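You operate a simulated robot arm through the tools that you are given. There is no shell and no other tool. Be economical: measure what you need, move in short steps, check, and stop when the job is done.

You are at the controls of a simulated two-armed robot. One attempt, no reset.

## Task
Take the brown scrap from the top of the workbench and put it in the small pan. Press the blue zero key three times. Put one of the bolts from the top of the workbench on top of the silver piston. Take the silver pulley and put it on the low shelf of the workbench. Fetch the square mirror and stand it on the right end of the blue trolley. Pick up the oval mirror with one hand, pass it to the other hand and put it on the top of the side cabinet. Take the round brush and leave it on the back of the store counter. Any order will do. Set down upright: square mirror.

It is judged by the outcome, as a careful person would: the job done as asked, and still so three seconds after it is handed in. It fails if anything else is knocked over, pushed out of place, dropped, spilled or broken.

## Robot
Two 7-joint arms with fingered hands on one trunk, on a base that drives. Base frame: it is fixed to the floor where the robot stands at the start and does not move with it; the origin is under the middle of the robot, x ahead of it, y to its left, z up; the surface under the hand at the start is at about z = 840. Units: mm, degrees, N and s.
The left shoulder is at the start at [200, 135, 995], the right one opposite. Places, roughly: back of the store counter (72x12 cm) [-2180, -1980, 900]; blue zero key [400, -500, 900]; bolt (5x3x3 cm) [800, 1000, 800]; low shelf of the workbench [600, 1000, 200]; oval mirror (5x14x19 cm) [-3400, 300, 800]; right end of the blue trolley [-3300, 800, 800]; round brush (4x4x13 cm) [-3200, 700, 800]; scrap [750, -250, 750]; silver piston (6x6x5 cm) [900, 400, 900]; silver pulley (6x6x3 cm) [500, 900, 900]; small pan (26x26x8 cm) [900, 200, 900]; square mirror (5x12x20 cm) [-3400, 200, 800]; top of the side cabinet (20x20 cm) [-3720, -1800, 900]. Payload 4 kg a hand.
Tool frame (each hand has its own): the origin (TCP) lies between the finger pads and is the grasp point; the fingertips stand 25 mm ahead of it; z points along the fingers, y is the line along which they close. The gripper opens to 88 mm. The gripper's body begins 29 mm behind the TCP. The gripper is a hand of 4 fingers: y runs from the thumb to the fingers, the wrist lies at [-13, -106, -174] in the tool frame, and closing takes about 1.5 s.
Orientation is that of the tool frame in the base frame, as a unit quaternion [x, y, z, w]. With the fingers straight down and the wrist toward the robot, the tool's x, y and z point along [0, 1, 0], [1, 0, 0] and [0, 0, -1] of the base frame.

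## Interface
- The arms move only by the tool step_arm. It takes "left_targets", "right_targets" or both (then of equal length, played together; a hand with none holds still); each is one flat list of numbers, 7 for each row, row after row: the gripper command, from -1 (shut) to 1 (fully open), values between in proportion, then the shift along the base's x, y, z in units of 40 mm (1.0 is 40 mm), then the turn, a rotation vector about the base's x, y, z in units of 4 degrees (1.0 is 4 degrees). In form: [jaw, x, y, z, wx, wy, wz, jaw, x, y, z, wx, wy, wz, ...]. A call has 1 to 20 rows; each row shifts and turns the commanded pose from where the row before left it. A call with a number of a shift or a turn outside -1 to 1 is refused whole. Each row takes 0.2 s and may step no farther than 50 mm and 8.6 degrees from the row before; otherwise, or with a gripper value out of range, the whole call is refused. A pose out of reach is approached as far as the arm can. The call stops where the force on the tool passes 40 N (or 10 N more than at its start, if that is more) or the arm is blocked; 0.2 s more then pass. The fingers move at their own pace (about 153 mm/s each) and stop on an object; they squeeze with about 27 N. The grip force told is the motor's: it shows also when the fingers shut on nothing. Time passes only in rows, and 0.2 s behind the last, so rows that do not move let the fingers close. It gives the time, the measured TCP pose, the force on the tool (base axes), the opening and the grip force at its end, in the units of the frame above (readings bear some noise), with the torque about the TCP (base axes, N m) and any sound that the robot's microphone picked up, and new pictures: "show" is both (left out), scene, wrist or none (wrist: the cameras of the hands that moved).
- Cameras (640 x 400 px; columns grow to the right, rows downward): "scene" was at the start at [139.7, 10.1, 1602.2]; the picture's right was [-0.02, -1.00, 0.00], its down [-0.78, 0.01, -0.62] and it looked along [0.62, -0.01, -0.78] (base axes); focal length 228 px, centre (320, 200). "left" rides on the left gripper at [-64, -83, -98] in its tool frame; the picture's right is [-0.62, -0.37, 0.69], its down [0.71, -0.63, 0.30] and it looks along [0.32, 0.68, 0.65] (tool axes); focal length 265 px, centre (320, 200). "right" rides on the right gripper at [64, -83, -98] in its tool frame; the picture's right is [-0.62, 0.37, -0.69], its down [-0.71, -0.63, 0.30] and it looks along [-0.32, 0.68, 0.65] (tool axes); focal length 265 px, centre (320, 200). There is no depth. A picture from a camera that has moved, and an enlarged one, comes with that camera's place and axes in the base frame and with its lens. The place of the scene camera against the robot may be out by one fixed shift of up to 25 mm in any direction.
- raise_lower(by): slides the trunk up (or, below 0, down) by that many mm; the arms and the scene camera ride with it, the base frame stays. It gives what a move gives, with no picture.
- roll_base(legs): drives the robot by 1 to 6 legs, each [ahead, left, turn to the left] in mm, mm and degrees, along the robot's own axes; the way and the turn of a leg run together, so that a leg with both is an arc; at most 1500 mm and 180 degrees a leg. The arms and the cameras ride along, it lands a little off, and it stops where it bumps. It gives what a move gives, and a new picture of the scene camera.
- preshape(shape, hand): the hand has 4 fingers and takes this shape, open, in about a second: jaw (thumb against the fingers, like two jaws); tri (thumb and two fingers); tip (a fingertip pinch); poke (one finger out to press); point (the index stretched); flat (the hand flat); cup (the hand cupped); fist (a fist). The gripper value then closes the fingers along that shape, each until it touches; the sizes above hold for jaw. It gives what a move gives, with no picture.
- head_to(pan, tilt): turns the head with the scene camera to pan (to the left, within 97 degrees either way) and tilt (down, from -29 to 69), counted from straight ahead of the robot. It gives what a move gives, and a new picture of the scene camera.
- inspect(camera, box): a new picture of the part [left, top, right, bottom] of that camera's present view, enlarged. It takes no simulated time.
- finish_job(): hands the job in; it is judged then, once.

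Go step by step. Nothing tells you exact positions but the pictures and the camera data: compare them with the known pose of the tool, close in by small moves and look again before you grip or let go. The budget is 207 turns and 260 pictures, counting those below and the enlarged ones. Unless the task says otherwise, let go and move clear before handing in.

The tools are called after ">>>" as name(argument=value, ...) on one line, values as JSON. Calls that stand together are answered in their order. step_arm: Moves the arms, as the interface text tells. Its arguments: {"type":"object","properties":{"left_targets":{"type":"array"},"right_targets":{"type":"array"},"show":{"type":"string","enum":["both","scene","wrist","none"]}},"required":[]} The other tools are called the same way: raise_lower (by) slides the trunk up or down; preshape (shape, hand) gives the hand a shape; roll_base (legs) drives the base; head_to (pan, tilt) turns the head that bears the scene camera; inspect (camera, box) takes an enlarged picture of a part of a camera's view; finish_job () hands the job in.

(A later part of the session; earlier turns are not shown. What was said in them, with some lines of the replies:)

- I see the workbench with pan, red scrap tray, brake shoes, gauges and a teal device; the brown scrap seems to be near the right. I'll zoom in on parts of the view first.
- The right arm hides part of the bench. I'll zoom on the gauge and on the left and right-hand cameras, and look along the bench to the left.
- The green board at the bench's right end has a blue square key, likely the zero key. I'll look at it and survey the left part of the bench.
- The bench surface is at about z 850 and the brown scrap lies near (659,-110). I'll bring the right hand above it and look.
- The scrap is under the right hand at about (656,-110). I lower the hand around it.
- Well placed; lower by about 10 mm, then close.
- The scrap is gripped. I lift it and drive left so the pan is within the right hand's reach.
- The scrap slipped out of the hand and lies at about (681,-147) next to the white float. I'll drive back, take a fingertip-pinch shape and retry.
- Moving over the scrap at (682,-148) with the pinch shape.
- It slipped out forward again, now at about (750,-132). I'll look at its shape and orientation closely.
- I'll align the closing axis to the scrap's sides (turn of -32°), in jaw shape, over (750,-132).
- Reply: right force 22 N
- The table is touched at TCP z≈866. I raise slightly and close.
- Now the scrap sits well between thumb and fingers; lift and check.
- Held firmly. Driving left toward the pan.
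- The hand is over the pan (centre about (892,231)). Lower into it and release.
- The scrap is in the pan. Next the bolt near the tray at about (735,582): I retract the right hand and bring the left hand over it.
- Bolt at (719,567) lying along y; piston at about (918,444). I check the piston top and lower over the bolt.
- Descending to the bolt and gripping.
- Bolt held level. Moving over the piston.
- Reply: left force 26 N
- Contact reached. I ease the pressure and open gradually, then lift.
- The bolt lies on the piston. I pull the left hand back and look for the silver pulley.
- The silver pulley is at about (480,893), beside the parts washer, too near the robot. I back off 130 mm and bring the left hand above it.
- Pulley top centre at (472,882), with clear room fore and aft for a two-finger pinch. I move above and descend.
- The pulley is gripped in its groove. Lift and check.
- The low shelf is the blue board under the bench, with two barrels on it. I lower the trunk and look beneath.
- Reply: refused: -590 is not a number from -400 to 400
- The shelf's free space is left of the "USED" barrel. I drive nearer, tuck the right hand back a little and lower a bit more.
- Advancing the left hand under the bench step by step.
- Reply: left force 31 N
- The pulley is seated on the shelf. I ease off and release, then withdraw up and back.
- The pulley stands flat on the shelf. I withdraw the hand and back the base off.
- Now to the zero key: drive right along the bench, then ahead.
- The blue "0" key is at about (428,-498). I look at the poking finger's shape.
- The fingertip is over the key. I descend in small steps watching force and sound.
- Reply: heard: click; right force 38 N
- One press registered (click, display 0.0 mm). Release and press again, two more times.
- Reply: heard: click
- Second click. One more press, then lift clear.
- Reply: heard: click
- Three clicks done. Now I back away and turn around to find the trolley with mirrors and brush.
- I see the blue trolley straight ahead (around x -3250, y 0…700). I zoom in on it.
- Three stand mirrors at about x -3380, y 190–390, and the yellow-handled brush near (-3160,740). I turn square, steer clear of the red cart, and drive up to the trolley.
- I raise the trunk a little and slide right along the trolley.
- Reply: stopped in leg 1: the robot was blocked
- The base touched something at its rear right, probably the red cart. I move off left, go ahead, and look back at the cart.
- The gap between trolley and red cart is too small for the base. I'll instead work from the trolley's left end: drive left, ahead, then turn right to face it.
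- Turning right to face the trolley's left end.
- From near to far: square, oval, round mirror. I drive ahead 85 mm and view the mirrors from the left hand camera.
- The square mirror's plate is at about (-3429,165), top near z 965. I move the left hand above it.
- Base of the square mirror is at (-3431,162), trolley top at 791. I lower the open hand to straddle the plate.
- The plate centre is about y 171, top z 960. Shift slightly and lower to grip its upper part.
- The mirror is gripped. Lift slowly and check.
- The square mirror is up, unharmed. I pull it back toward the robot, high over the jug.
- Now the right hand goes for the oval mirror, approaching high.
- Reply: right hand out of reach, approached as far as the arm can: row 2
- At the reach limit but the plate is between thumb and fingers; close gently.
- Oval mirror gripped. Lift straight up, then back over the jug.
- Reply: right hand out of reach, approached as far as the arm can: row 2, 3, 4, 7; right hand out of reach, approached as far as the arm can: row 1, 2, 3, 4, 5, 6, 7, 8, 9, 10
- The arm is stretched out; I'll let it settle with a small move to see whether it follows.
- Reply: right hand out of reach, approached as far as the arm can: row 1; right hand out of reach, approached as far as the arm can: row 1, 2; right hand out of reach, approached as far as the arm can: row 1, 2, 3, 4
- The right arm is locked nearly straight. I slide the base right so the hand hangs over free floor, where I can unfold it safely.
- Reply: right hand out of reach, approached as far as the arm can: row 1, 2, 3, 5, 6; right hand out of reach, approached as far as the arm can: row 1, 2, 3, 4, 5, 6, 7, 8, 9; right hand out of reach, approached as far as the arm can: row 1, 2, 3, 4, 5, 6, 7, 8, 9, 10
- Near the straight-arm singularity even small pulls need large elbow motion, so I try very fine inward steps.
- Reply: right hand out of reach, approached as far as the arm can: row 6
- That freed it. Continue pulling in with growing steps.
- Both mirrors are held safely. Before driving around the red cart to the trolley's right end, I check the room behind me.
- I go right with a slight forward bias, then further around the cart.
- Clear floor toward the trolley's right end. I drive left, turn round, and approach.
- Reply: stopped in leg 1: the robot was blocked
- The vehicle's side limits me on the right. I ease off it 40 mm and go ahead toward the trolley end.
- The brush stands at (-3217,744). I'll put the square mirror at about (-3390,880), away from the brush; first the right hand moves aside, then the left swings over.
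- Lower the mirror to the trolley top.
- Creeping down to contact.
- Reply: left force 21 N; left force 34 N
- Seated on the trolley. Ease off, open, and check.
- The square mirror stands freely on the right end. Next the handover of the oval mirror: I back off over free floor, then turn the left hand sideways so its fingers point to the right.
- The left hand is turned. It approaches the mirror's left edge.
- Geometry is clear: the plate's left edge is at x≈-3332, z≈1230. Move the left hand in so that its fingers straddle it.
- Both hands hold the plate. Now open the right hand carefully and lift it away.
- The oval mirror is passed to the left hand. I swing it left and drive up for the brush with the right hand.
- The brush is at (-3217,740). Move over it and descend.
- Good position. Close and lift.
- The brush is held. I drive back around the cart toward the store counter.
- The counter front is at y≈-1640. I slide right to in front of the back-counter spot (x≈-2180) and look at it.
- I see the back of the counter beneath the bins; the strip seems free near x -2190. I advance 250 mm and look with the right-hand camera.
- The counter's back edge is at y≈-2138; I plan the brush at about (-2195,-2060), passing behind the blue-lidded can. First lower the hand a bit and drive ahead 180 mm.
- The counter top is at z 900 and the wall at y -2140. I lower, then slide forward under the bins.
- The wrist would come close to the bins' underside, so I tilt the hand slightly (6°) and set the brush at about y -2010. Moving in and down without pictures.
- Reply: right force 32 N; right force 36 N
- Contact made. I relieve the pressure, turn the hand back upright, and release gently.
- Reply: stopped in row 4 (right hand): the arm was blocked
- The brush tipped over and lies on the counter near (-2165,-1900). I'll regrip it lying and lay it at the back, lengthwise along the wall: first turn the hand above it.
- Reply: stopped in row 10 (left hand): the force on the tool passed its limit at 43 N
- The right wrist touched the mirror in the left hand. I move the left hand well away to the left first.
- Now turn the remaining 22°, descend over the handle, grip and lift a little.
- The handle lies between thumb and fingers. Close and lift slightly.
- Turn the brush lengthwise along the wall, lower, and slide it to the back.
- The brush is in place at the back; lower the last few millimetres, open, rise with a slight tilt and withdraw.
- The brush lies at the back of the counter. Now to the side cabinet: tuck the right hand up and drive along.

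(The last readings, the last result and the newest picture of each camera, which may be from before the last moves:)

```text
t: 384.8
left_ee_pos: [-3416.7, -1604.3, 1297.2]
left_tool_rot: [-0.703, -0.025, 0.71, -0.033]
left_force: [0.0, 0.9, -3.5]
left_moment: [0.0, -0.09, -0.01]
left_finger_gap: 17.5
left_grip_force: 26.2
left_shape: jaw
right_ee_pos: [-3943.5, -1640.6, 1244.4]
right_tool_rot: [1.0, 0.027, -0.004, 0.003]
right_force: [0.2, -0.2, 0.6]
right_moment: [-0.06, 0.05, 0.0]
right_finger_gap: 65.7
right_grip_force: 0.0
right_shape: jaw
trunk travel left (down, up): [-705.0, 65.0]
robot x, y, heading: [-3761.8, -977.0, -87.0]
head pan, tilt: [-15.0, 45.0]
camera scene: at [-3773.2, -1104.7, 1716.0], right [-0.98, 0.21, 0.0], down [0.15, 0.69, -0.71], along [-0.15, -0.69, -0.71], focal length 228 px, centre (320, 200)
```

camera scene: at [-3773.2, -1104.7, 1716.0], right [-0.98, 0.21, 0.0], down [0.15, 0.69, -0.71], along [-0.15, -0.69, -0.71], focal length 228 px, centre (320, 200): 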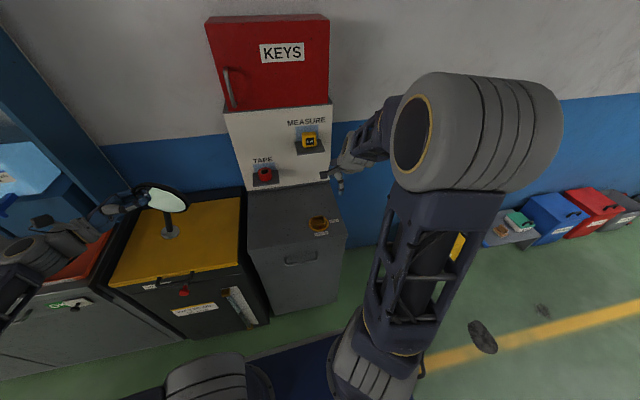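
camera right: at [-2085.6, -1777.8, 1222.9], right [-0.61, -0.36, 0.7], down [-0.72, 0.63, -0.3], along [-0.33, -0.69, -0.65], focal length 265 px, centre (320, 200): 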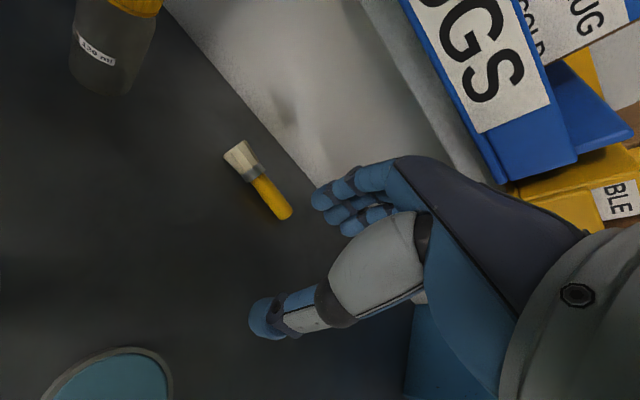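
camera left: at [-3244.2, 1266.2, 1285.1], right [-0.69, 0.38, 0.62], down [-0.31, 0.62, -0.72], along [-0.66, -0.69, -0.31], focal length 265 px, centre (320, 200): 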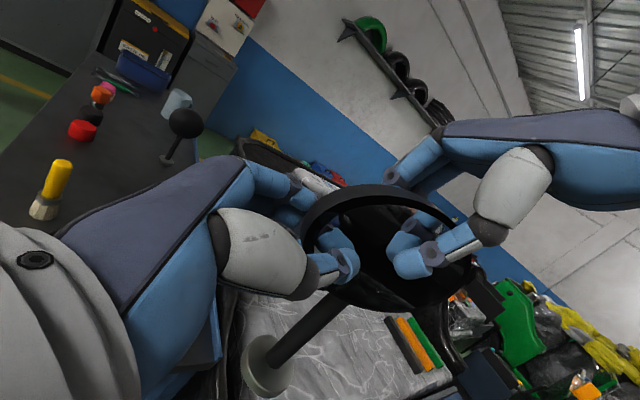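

The cabinet top's free area is around (-3720,-1800). I straighten heading and move ahead.

>>> roll_base(legs=[[0, 0, -3], [170, 0, 0]])

>>> step_arm(left_targets=[-1, -0.6, 0, 0, 0, 0.4, 0, -1, -0.7, 0, 0, 0, 0.5, 0, -1, -0.7, 0, 0, 0, 0.5, 0, -1, -0.7, 0, 0, 0, 0.5, 0, -1, -0.7, 0, 0, 0, 0.5, 0, -1, -0.7, 0, -0.3, 0, 0.3, 0, -1, -0.7, 0, -0.5, 0, 0, 0, -1, 0, 0, 0, 0, 0, 0], show="scene")

```text
t: 386.7
left_ee_pos: [-3445.8, -1789.1, 1298.6]
left_tool_rot: [-0.703, -0.008, 0.711, -0.016]
left_force: [0.0, 0.6, -2.1]
left_moment: [0.02, -0.05, 0.04]
left_finger_gap: 17.5
left_grip_force: 26.7
left_shape: jaw
right_ee_pos: [-3974.1, -1798.3, 1245.4]
right_tool_rot: [1.0, 0.003, -0.004, 0.003]
right_force: [0.2, 0.1, -0.2]
right_moment: [-0.01, 0.03, -0.02]
right_finger_gap: 65.9
right_grip_force: 0.1
right_shape: jaw
trunk travel left (down, up): [-705.0, 65.0]
robot x, y, heading: [-3761.4, -1144.2, -89.6]
head pan, tilt: [-15.0, 45.0]
camera scene: at [-3779.8, -1271.0, 1716.0], right [-0.97, 0.26, 0.0], down [0.18, 0.68, -0.71], along [-0.18, -0.68, -0.71], focal length 228 px, centre (320, 200)
```

scene: 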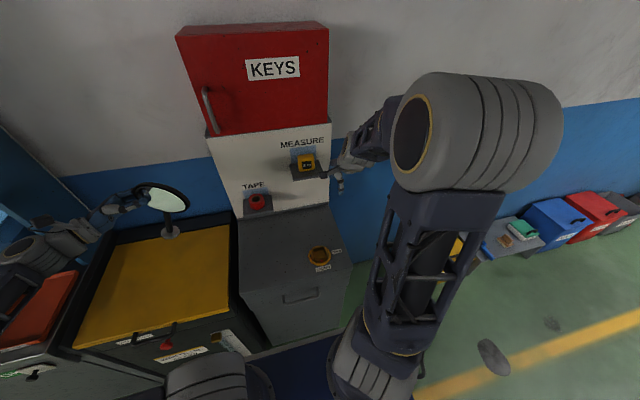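

```text
t: 388.5
left_ee_pos: [-3637.9, -1786.6, 1268.9]
left_tool_rot: [-0.634, -0.011, 0.773, -0.015]
left_force: [0.4, 0.1, -2.1]
left_moment: [0.02, -0.08, -0.03]
left_finger_gap: 17.5
left_grip_force: 26.8
left_shape: jaw
right_ee_pos: [-3974.9, -1799.2, 1245.6]
right_tool_rot: [1.0, 0.003, -0.004, 0.003]
right_force: [0.5, -0.4, -0.1]
right_moment: [0.03, -0.02, -0.01]
right_finger_gap: 65.7
right_grip_force: 0.1
right_shape: jaw
trunk travel left (down, up): [-705.0, 65.0]
robot x, y, heading: [-3761.3, -1145.7, -89.9]
head pan, tilt: [-15.0, 45.0]
camera scene: at [-3779.8, -1271.1, 1716.0], right [-0.97, 0.26, 0.0], down [0.18, 0.68, -0.71], along [-0.18, -0.68, -0.71], focal length 228 px, centre (320, 200)
```

scene: 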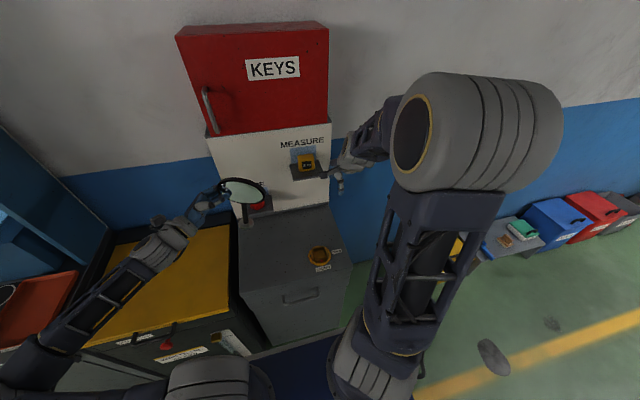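

>>> inspect(camera="scene", box=[180, 160, 340, 260])

```text
4.00 times, centred on (260, 210) of scene
camera zoom: at [-3779.8, -1271.1, 1716.0], right [-0.97, 0.26, 0.0], down [0.18, 0.68, -0.71], along [-0.18, -0.68, -0.71], focal length 913 px, centre (560, 160)
```

zoom: 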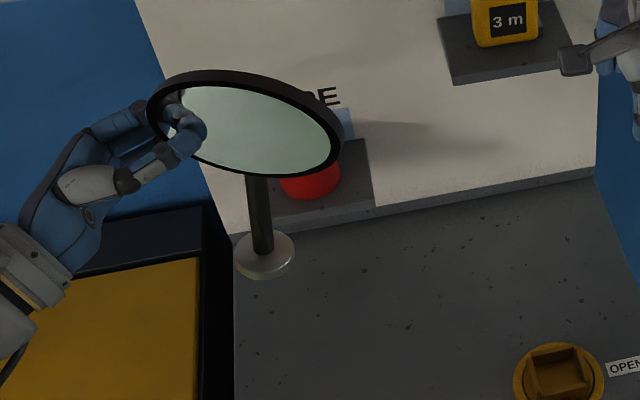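

I correct the remaining 7° tilt, move 36 mm right and lower toward the cabinet top.

>>> step_arm(left_targets=[-1, -0.3, -0.1, 0, 0, 0.6, 0, -1, -0.3, -0.15, 0, 0, 0.6, 0, -1, -0.3, 0, 0, 0, 0.6, 0, -1, 0, 0, -0.8, 0, 0, 0, -1, 0, 0, -0.9, 0, 0, 0, -1, 0, 0, -0.9, 0, 0, 0, -1, 0, 0, -0.9, 0, 0, 0, -1, 0, 0, -0.9, 0, 0, 0, -1, 0, 0, -0.7, 0, 0, 0, -1, 0, 0, 0, 0, 0, 0], show="scene")

>>> inspect(camera="scene", box=[180, 160, 340, 260])

```text
t: 390.7
left_ee_pos: [-3677.5, -1798.5, 1061.1]
left_tool_rot: [-0.584, -0.011, 0.812, -0.015]
left_force: [0.5, -0.5, -2.6]
left_moment: [-0.05, -0.14, -0.02]
left_finger_gap: 17.6
left_grip_force: 26.7
left_shape: jaw
right_ee_pos: [-3974.6, -1798.5, 1245.7]
right_tool_rot: [1.0, 0.004, -0.005, 0.003]
right_force: [0.4, -0.4, 0.0]
right_moment: [0.0, 0.03, 0.01]
right_finger_gap: 65.6
right_grip_force: 0.0
right_shape: jaw
trunk travel left (down, up): [-705.0, 65.0]
robot x, y, heading: [-3764.6, -1142.3, -89.4]
head pan, tilt: [-15.0, 45.0]
camera scene: at [-3779.8, -1271.1, 1716.0], right [-0.97, 0.26, 0.0], down [0.18, 0.68, -0.71], along [-0.18, -0.68, -0.71], focal length 228 px, centre (320, 200)
```

scene: 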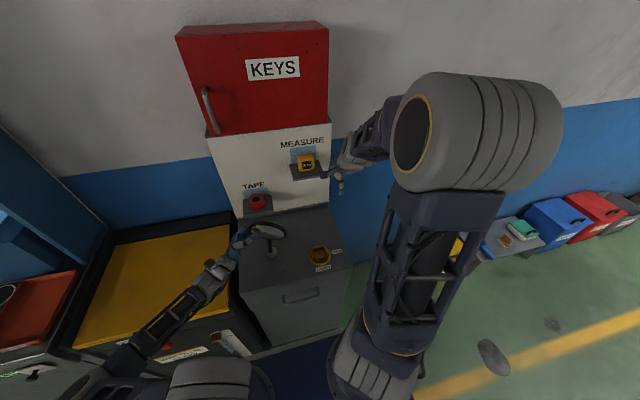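

```text
4.00 times, centred on (260, 210) of scene
camera zoom: at [-3779.8, -1271.1, 1716.0], right [-0.97, 0.26, 0.0], down [0.18, 0.68, -0.71], along [-0.18, -0.68, -0.71], focal length 913 px, centre (560, 160)
```

zoom: 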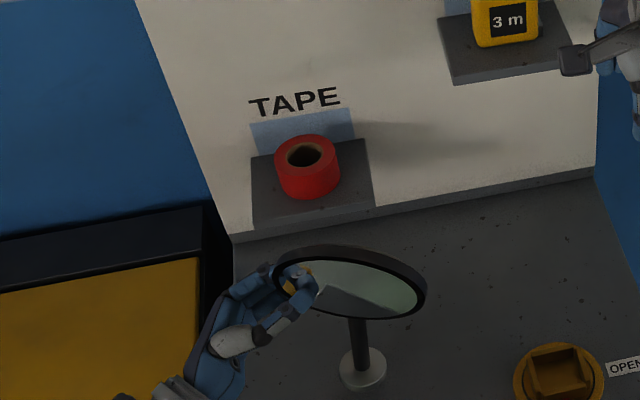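

Nearly upright and just above the surface. A small further roll, then creep down.

>>> step_arm(left_targets=[-1, 0, 0, 0, 0, 0.8, 0, -1, 0, 0, -0.15, 0, 0, 0, -1, 0, 0, 0, 0, 0, 0], show="none")

>>> step_arm(left_targets=[-1, 0, 0, -0.1, 0, 0, 0, -1, 0, 0, 0, 0, 0, 0], show="none")

>>> step_arm(left_targets=[-1, 0, 0, -0.06, 0, 0, 0, -1, 0, 0, 0, 0, 0, 0], show="none")

>>> step_arm(left_targets=[-1, 0, 0, -0.06, 0, 0, 0, -1, 0, 0, 0, 0, 0, 0], show="none")

```text
t: 391.5
left_ee_pos: [-3675.5, -1798.8, 1055.3]
left_tool_rot: [-0.561, -0.011, 0.828, -0.014]
left_force: [-0.3, 0.7, -3.4]
left_moment: [0.0, -0.15, 0.02]
left_finger_gap: 17.3
left_grip_force: 27.0
left_shape: jaw
right_ee_pos: [-3974.9, -1797.8, 1244.8]
right_tool_rot: [1.0, 0.004, -0.004, 0.004]
right_force: [0.4, -0.5, 0.4]
right_moment: [-0.01, -0.03, 0.0]
right_finger_gap: 65.5
right_grip_force: 0.0
right_shape: jaw
trunk travel left (down, up): [-705.0, 65.0]
robot x, y, heading: [-3762.2, -1147.9, -89.8]
head pan, tilt: [-15.0, 45.0]
```

```text
t: 392.1
left_ee_pos: [-3674.7, -1797.4, 1051.4]
left_tool_rot: [-0.562, -0.011, 0.827, -0.014]
left_force: [0.1, -0.3, -3.3]
left_moment: [-0.01, -0.17, -0.02]
left_finger_gap: 17.3
left_grip_force: 27.1
left_shape: jaw
right_ee_pos: [-3974.7, -1797.4, 1245.6]
right_tool_rot: [1.0, 0.004, -0.004, 0.003]
right_force: [-0.1, -0.6, 0.4]
right_moment: [-0.02, 0.0, 0.03]
right_finger_gap: 65.8
right_grip_force: 0.0
right_shape: jaw
trunk travel left (down, up): [-705.0, 65.0]
robot x, y, heading: [-3765.6, -1142.4, -89.8]
head pan, tilt: [-15.0, 45.0]
```

```text
t: 392.7
left_ee_pos: [-3675.8, -1797.7, 1047.3]
left_tool_rot: [-0.561, -0.011, 0.828, -0.014]
left_force: [1.7, -0.8, -2.8]
left_moment: [-0.02, -0.14, 0.03]
left_finger_gap: 17.5
left_grip_force: 26.7
left_shape: jaw
right_ee_pos: [-3974.5, -1798.2, 1244.5]
right_tool_rot: [1.0, 0.004, -0.004, 0.003]
right_force: [-0.5, 0.2, 0.3]
right_moment: [0.02, -0.03, 0.0]
right_finger_gap: 65.6
right_grip_force: 0.0
right_shape: jaw
trunk travel left (down, up): [-705.0, 65.0]
robot x, y, heading: [-3762.7, -1144.2, -89.9]
head pan, tilt: [-15.0, 45.0]
```

```text
t: 393.3
left_ee_pos: [-3675.2, -1797.6, 1046.7]
left_tool_rot: [-0.562, -0.012, 0.827, -0.013]
left_force: [-0.4, 1.0, -2.1]
left_moment: [0.01, -0.15, 0.0]
left_finger_gap: 17.4
left_grip_force: 26.8
left_shape: jaw
right_ee_pos: [-3974.7, -1798.9, 1245.2]
right_tool_rot: [1.0, 0.004, -0.004, 0.003]
right_force: [-0.2, -0.6, 0.5]
right_moment: [-0.02, 0.0, -0.01]
right_finger_gap: 65.6
right_grip_force: 0.1
right_shape: jaw
trunk travel left (down, up): [-705.0, 65.0]
robot x, y, heading: [-3761.0, -1147.6, -89.9]
head pan, tilt: [-15.0, 45.0]
```

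>>> step_arm(left_targets=[-1, 0, 0, -0.06, 0, 0, 0, -1, 0, 0, 0, 0, 0, 0], show="none")

>>> step_arm(left_targets=[-1, 0, 0, -0.06, 0, 0, 0, -1, 0, 0, 0, 0, 0, 0], show="none")

>>> step_arm(left_targets=[-1, 0, 0, -0.06, 0, 0, 0, -1, 0, 0, 0, 0, 0, 0], show="none")

```text
t: 393.9
left_ee_pos: [-3674.5, -1797.2, 1045.0]
left_tool_rot: [-0.562, -0.011, 0.827, -0.013]
left_force: [-0.4, -0.7, -2.5]
left_moment: [0.0, -0.17, -0.01]
left_finger_gap: 17.6
left_grip_force: 27.2
left_shape: jaw
right_ee_pos: [-3974.0, -1798.0, 1244.8]
right_tool_rot: [1.0, 0.004, -0.003, 0.004]
right_force: [-0.5, -1.1, 0.1]
right_moment: [-0.02, -0.03, -0.05]
right_finger_gap: 65.6
right_grip_force: 0.0
right_shape: jaw
trunk travel left (down, up): [-705.0, 65.0]
robot x, y, heading: [-3762.4, -1145.6, -89.6]
head pan, tilt: [-15.0, 45.0]
```

```text
t: 394.5
left_ee_pos: [-3675.2, -1797.9, 1040.7]
left_tool_rot: [-0.562, -0.011, 0.827, -0.014]
left_force: [0.7, -0.1, -2.2]
left_moment: [-0.01, -0.12, 0.0]
left_finger_gap: 17.3
left_grip_force: 27.4
left_shape: jaw
right_ee_pos: [-3974.7, -1797.8, 1245.2]
right_tool_rot: [1.0, 0.004, -0.005, 0.004]
right_force: [0.2, -0.9, -0.8]
right_moment: [0.02, -0.04, -0.02]
right_finger_gap: 65.7
right_grip_force: 0.2
right_shape: jaw
trunk travel left (down, up): [-705.0, 65.0]
robot x, y, heading: [-3762.1, -1141.3, -89.9]
head pan, tilt: [-15.0, 45.0]
```

```text
t: 395.1
left_ee_pos: [-3674.3, -1798.6, 1038.3]
left_tool_rot: [-0.561, -0.012, 0.828, -0.014]
left_force: [0.6, 0.2, -3.3]
left_moment: [-0.01, -0.15, -0.02]
left_finger_gap: 17.3
left_grip_force: 27.2
left_shape: jaw
right_ee_pos: [-3975.2, -1798.5, 1243.3]
right_tool_rot: [1.0, 0.003, -0.004, 0.004]
right_force: [-0.2, 0.5, 0.3]
right_moment: [-0.02, -0.02, -0.05]
right_finger_gap: 65.6
right_grip_force: 0.0
right_shape: jaw
trunk travel left (down, up): [-705.0, 65.0]
robot x, y, heading: [-3764.1, -1143.9, -89.9]
head pan, tilt: [-15.0, 45.0]
```

>>> step_arm(left_targets=[-1, 0, 0, -0.1, 0, 0, 0, -1, 0, 0, 0, 0, 0, 0], show="none")

>>> step_arm(left_targets=[-1, 0, 0, -0.08, 0, 0, 0, -1, 0, 0, 0, 0, 0, 0], show="none")

>>> step_arm(left_targets=[-1, 0, 0, -0.08, 0, 0, 0, -1, 0, 0, 0, 0, 0, 0], show="none")

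>>> step_arm(left_targets=[-1, 0, 0, -0.08, 0, 0, 0, -1, 0, 0, 0, 0, 0, 0], show="none")

```text
t: 395.7
left_ee_pos: [-3674.7, -1798.2, 1034.9]
left_tool_rot: [-0.561, -0.011, 0.828, -0.013]
left_force: [-0.2, -0.8, -2.5]
left_moment: [0.01, -0.15, 0.01]
left_finger_gap: 17.6
left_grip_force: 26.8
left_shape: jaw
right_ee_pos: [-3974.7, -1798.9, 1245.1]
right_tool_rot: [1.0, 0.004, -0.004, 0.003]
right_force: [0.5, -0.7, -0.4]
right_moment: [-0.05, 0.01, 0.02]
right_finger_gap: 65.4
right_grip_force: 0.1
right_shape: jaw
trunk travel left (down, up): [-705.0, 65.0]
robot x, y, heading: [-3767.2, -1146.0, -89.8]
head pan, tilt: [-15.0, 45.0]
```

```text
t: 396.3
left_ee_pos: [-3675.7, -1798.8, 1030.7]
left_tool_rot: [-0.561, -0.012, 0.827, -0.013]
left_force: [-0.9, 0.6, -3.7]
left_moment: [0.0, -0.14, 0.03]
left_finger_gap: 17.5
left_grip_force: 27.4
left_shape: jaw
right_ee_pos: [-3974.6, -1798.1, 1245.3]
right_tool_rot: [1.0, 0.003, -0.004, 0.003]
right_force: [-0.3, 0.4, 0.4]
right_moment: [0.03, -0.01, 0.07]
right_finger_gap: 65.7
right_grip_force: 0.0
right_shape: jaw
trunk travel left (down, up): [-705.0, 65.0]
robot x, y, heading: [-3760.2, -1145.1, -90.0]
head pan, tilt: [-15.0, 45.0]
```

```text
t: 396.9
left_ee_pos: [-3674.9, -1799.4, 1028.1]
left_tool_rot: [-0.562, -0.011, 0.827, -0.013]
left_force: [0.1, 0.2, -2.6]
left_moment: [-0.03, -0.1, 0.01]
left_finger_gap: 17.2
left_grip_force: 26.7
left_shape: jaw
right_ee_pos: [-3975.4, -1798.6, 1245.3]
right_tool_rot: [1.0, 0.003, -0.004, 0.004]
right_force: [0.2, -0.2, -0.7]
right_moment: [0.02, 0.0, -0.04]
right_finger_gap: 65.7
right_grip_force: 0.0
right_shape: jaw
trunk travel left (down, up): [-705.0, 65.0]
robot x, y, heading: [-3768.4, -1140.2, -90.0]
head pan, tilt: [-15.0, 45.0]
```

```text
t: 397.5
left_ee_pos: [-3675.8, -1798.5, 1025.6]
left_tool_rot: [-0.561, -0.01, 0.828, -0.014]
left_force: [1.3, -0.5, 3.0]
left_moment: [-0.05, 0.05, 0.05]
left_finger_gap: 17.5
left_grip_force: 27.2
left_shape: jaw
right_ee_pos: [-3974.5, -1799.0, 1245.7]
right_tool_rot: [1.0, 0.004, -0.005, 0.004]
right_force: [-1.0, -0.6, 0.4]
right_moment: [0.02, 0.01, 0.0]
right_finger_gap: 65.8
right_grip_force: 0.1
right_shape: jaw
trunk travel left (down, up): [-705.0, 65.0]
robot x, y, heading: [-3761.6, -1144.6, -90.1]
head pan, tilt: [-15.0, 45.0]
```

First contact. Press a few more millimetres so the base settles.

>>> step_arm(left_targets=[-1, 0, 0, -0.06, 0, 0, 0, -1, 0, 0, 0, 0, 0, 0], show="none")

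>>> step_arm(left_targets=[-1, 0, 0, -0.06, 0, 0, 0, -1, 0, 0, 0, 0, 0, 0], show="none")

>>> inspect(camera="scene", box=[210, 190, 330, 270])

```text
t: 398.1
left_ee_pos: [-3674.4, -1797.8, 1023.7]
left_tool_rot: [-0.56, -0.011, 0.828, -0.014]
left_force: [1.2, -1.9, 9.3]
left_moment: [-0.13, 0.14, 0.04]
left_finger_gap: 17.0
left_grip_force: 27.0
left_shape: jaw
right_ee_pos: [-3975.7, -1797.0, 1245.8]
right_tool_rot: [1.0, 0.004, -0.004, 0.004]
right_force: [0.9, 0.4, -0.2]
right_moment: [0.01, -0.01, -0.03]
right_finger_gap: 65.5
right_grip_force: 0.0
right_shape: jaw
trunk travel left (down, up): [-705.0, 65.0]
robot x, y, heading: [-3761.6, -1143.1, -89.6]
head pan, tilt: [-15.0, 45.0]
```

```text
t: 398.7
left_ee_pos: [-3675.5, -1798.0, 1023.1]
left_tool_rot: [-0.561, -0.011, 0.828, -0.014]
left_force: [2.2, -2.4, 16.8]
left_moment: [-0.19, 0.27, 0.08]
left_finger_gap: 16.9
left_grip_force: 27.0
left_shape: jaw
right_ee_pos: [-3974.8, -1797.6, 1245.3]
right_tool_rot: [1.0, 0.004, -0.005, 0.004]
right_force: [0.6, -0.5, -0.5]
right_moment: [0.01, -0.02, 0.02]
right_finger_gap: 65.6
right_grip_force: 0.2
right_shape: jaw
trunk travel left (down, up): [-705.0, 65.0]
robot x, y, heading: [-3761.1, -1145.1, -89.6]
head pan, tilt: [-15.0, 45.0]
```

```text
5.00 times, centred on (270, 230) of scene
camera zoom: at [-3779.8, -1270.7, 1716.1], right [-0.97, 0.26, 0.0], down [0.18, 0.68, -0.71], along [-0.18, -0.68, -0.71], focal length 1141 px, centre (570, 50)
```

zoom: 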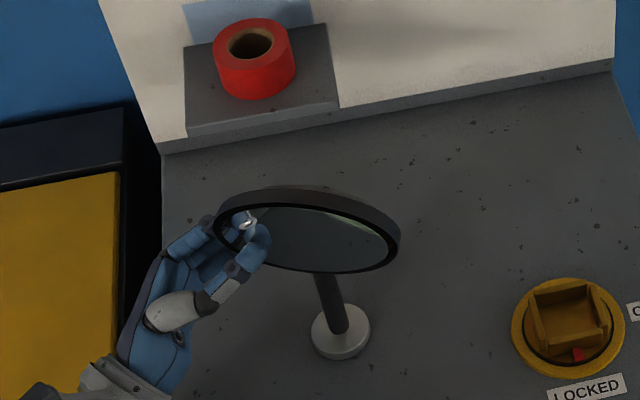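

The mirror stands nearly upright on the cabinet top. Ease off, open, and withdraw the hand to the left.

>>> step_arm(left_targets=[-1, 0, 0, 0.08, 0, 0, 0, -0.7, 0, 0, 0, 0, 0, 0, -0.5, 0, 0, 0, 0, 0, 0, -0.3, 0, 0, 0, 0, 0, 0, -0.1, 0, 0, 0, 0, 0, 0, 0.2, 0, 0, 0, 0, 0, 0, 0.5, 0, 0, 0, 0, 0, 0, 0.6, 0, 0, 0, 0, 0, 0], show="scene")

```text
t: 400.5
left_ee_pos: [-3676.5, -1798.3, 1024.3]
left_tool_rot: [-0.561, -0.011, 0.827, -0.014]
left_force: [0.0, -0.2, -0.2]
left_moment: [0.01, 0.0, -0.03]
left_finger_gap: 70.1
left_grip_force: 0.2
left_shape: jaw
right_ee_pos: [-3975.1, -1797.9, 1244.7]
right_tool_rot: [1.0, 0.003, -0.005, 0.004]
right_force: [0.3, -0.3, 0.2]
right_moment: [-0.04, -0.01, 0.03]
right_finger_gap: 65.7
right_grip_force: 0.0
right_shape: jaw
trunk travel left (down, up): [-705.0, 65.0]
robot x, y, heading: [-3763.7, -1140.1, -89.6]
head pan, tilt: [-15.0, 45.0]
camera scene: at [-3779.9, -1271.1, 1716.0], right [-0.97, 0.26, 0.0], down [0.18, 0.68, -0.71], along [-0.18, -0.68, -0.71], focal length 228 px, centre (320, 200)
```

scene: 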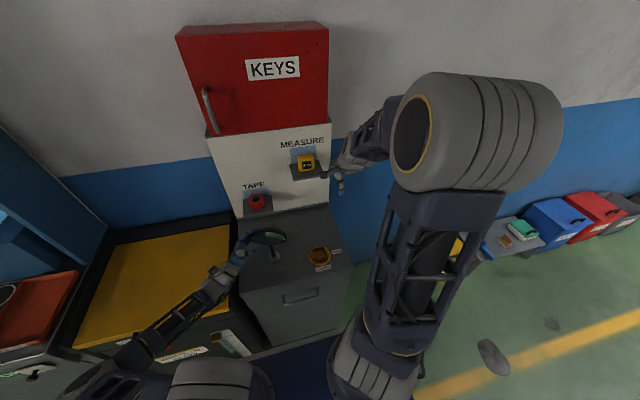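

The mirror stands by itself. Withdraw left, then up.

>>> step_arm(left_targets=[0.6, 0.3, 0, 0, 0, 0, 0, 0.6, 0.5, 0, 0, 0, 0, 0, 0.6, 0.6, 0, 0, 0, 0, 0, 0.6, 0.6, 0, 0, 0, 0, 0, 0.6, 0.6, 0, 0.3, 0, 0, 0, 0.6, 0.5, 0.2, 0.6, 0, 0, 0, 0.6, 0.3, 0.3, 0.8, 0, 0, 0, 0.6, 0, 0.2, 0.8, 0, 0, 0], show="scene")

```text
t: 402.3
left_ee_pos: [-3538.8, -1771.1, 1124.1]
left_tool_rot: [-0.561, -0.011, 0.828, -0.014]
left_force: [0.1, -0.4, 0.0]
left_moment: [-0.02, -0.01, 0.0]
left_finger_gap: 70.2
left_grip_force: 0.1
left_shape: jaw
right_ee_pos: [-3974.7, -1798.6, 1244.5]
right_tool_rot: [1.0, 0.004, -0.005, 0.004]
right_force: [-0.2, 0.0, 0.4]
right_moment: [-0.01, -0.01, -0.02]
right_finger_gap: 65.7
right_grip_force: 0.0
right_shape: jaw
trunk travel left (down, up): [-705.0, 65.0]
robot x, y, heading: [-3765.1, -1140.1, -89.8]
head pan, tilt: [-15.0, 45.0]
camera scene: at [-3779.8, -1271.3, 1715.9], right [-0.97, 0.26, 0.0], down [0.18, 0.68, -0.71], along [-0.18, -0.68, -0.71], focal length 228 px, centre (320, 200)
```

scene: 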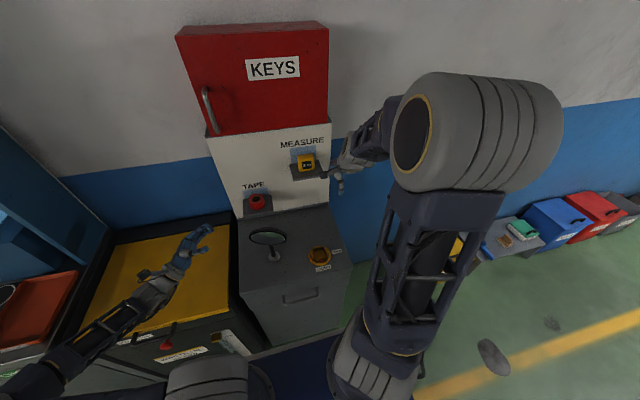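

The oval mirror stands on the side cabinet with both hands clear, and every other step is done, so I hand the job in.

>>> finish_job()

```text
The job is handed in.
```

I handed the job in with all seven tasks done, though the brush tipped over while I was placing it and there were a few bumps on the way.

- **Brown scrap:** it is in the small pan. It slipped from the hand twice on the bench before I got a firm grip.
- **Zero key:** pressed three times, with a click heard each time. The display reads 0.0 mm.
- **Bolt:** it lies on top of the silver piston.
- **Silver pulley:** it is flat on the low shelf of the workbench, left of the "USED" barrel.
- **Square mirror:** it stands upright on the right end of the blue trolley.
- **Oval mirror:** I picked it up with the right hand and passed it to the left. It stands on top of the side cabinet.
- **Round brush:** it tipped over on the counter as I set it down. I picked it up again and laid it lengthwise at the back of the store counter, so it is lying down, not standing.

**Bumps:**
- The base was blocked twice. I think it touched the red cart and then the parked vehicle, but I saw nothing knocked over or clearly moved.
- The right arm was blocked once under the bins above the counter. They looked undisturbed afterwards.
- The right arm also touched the oval mirror while the left hand held it, but the mirror stayed in the hand.
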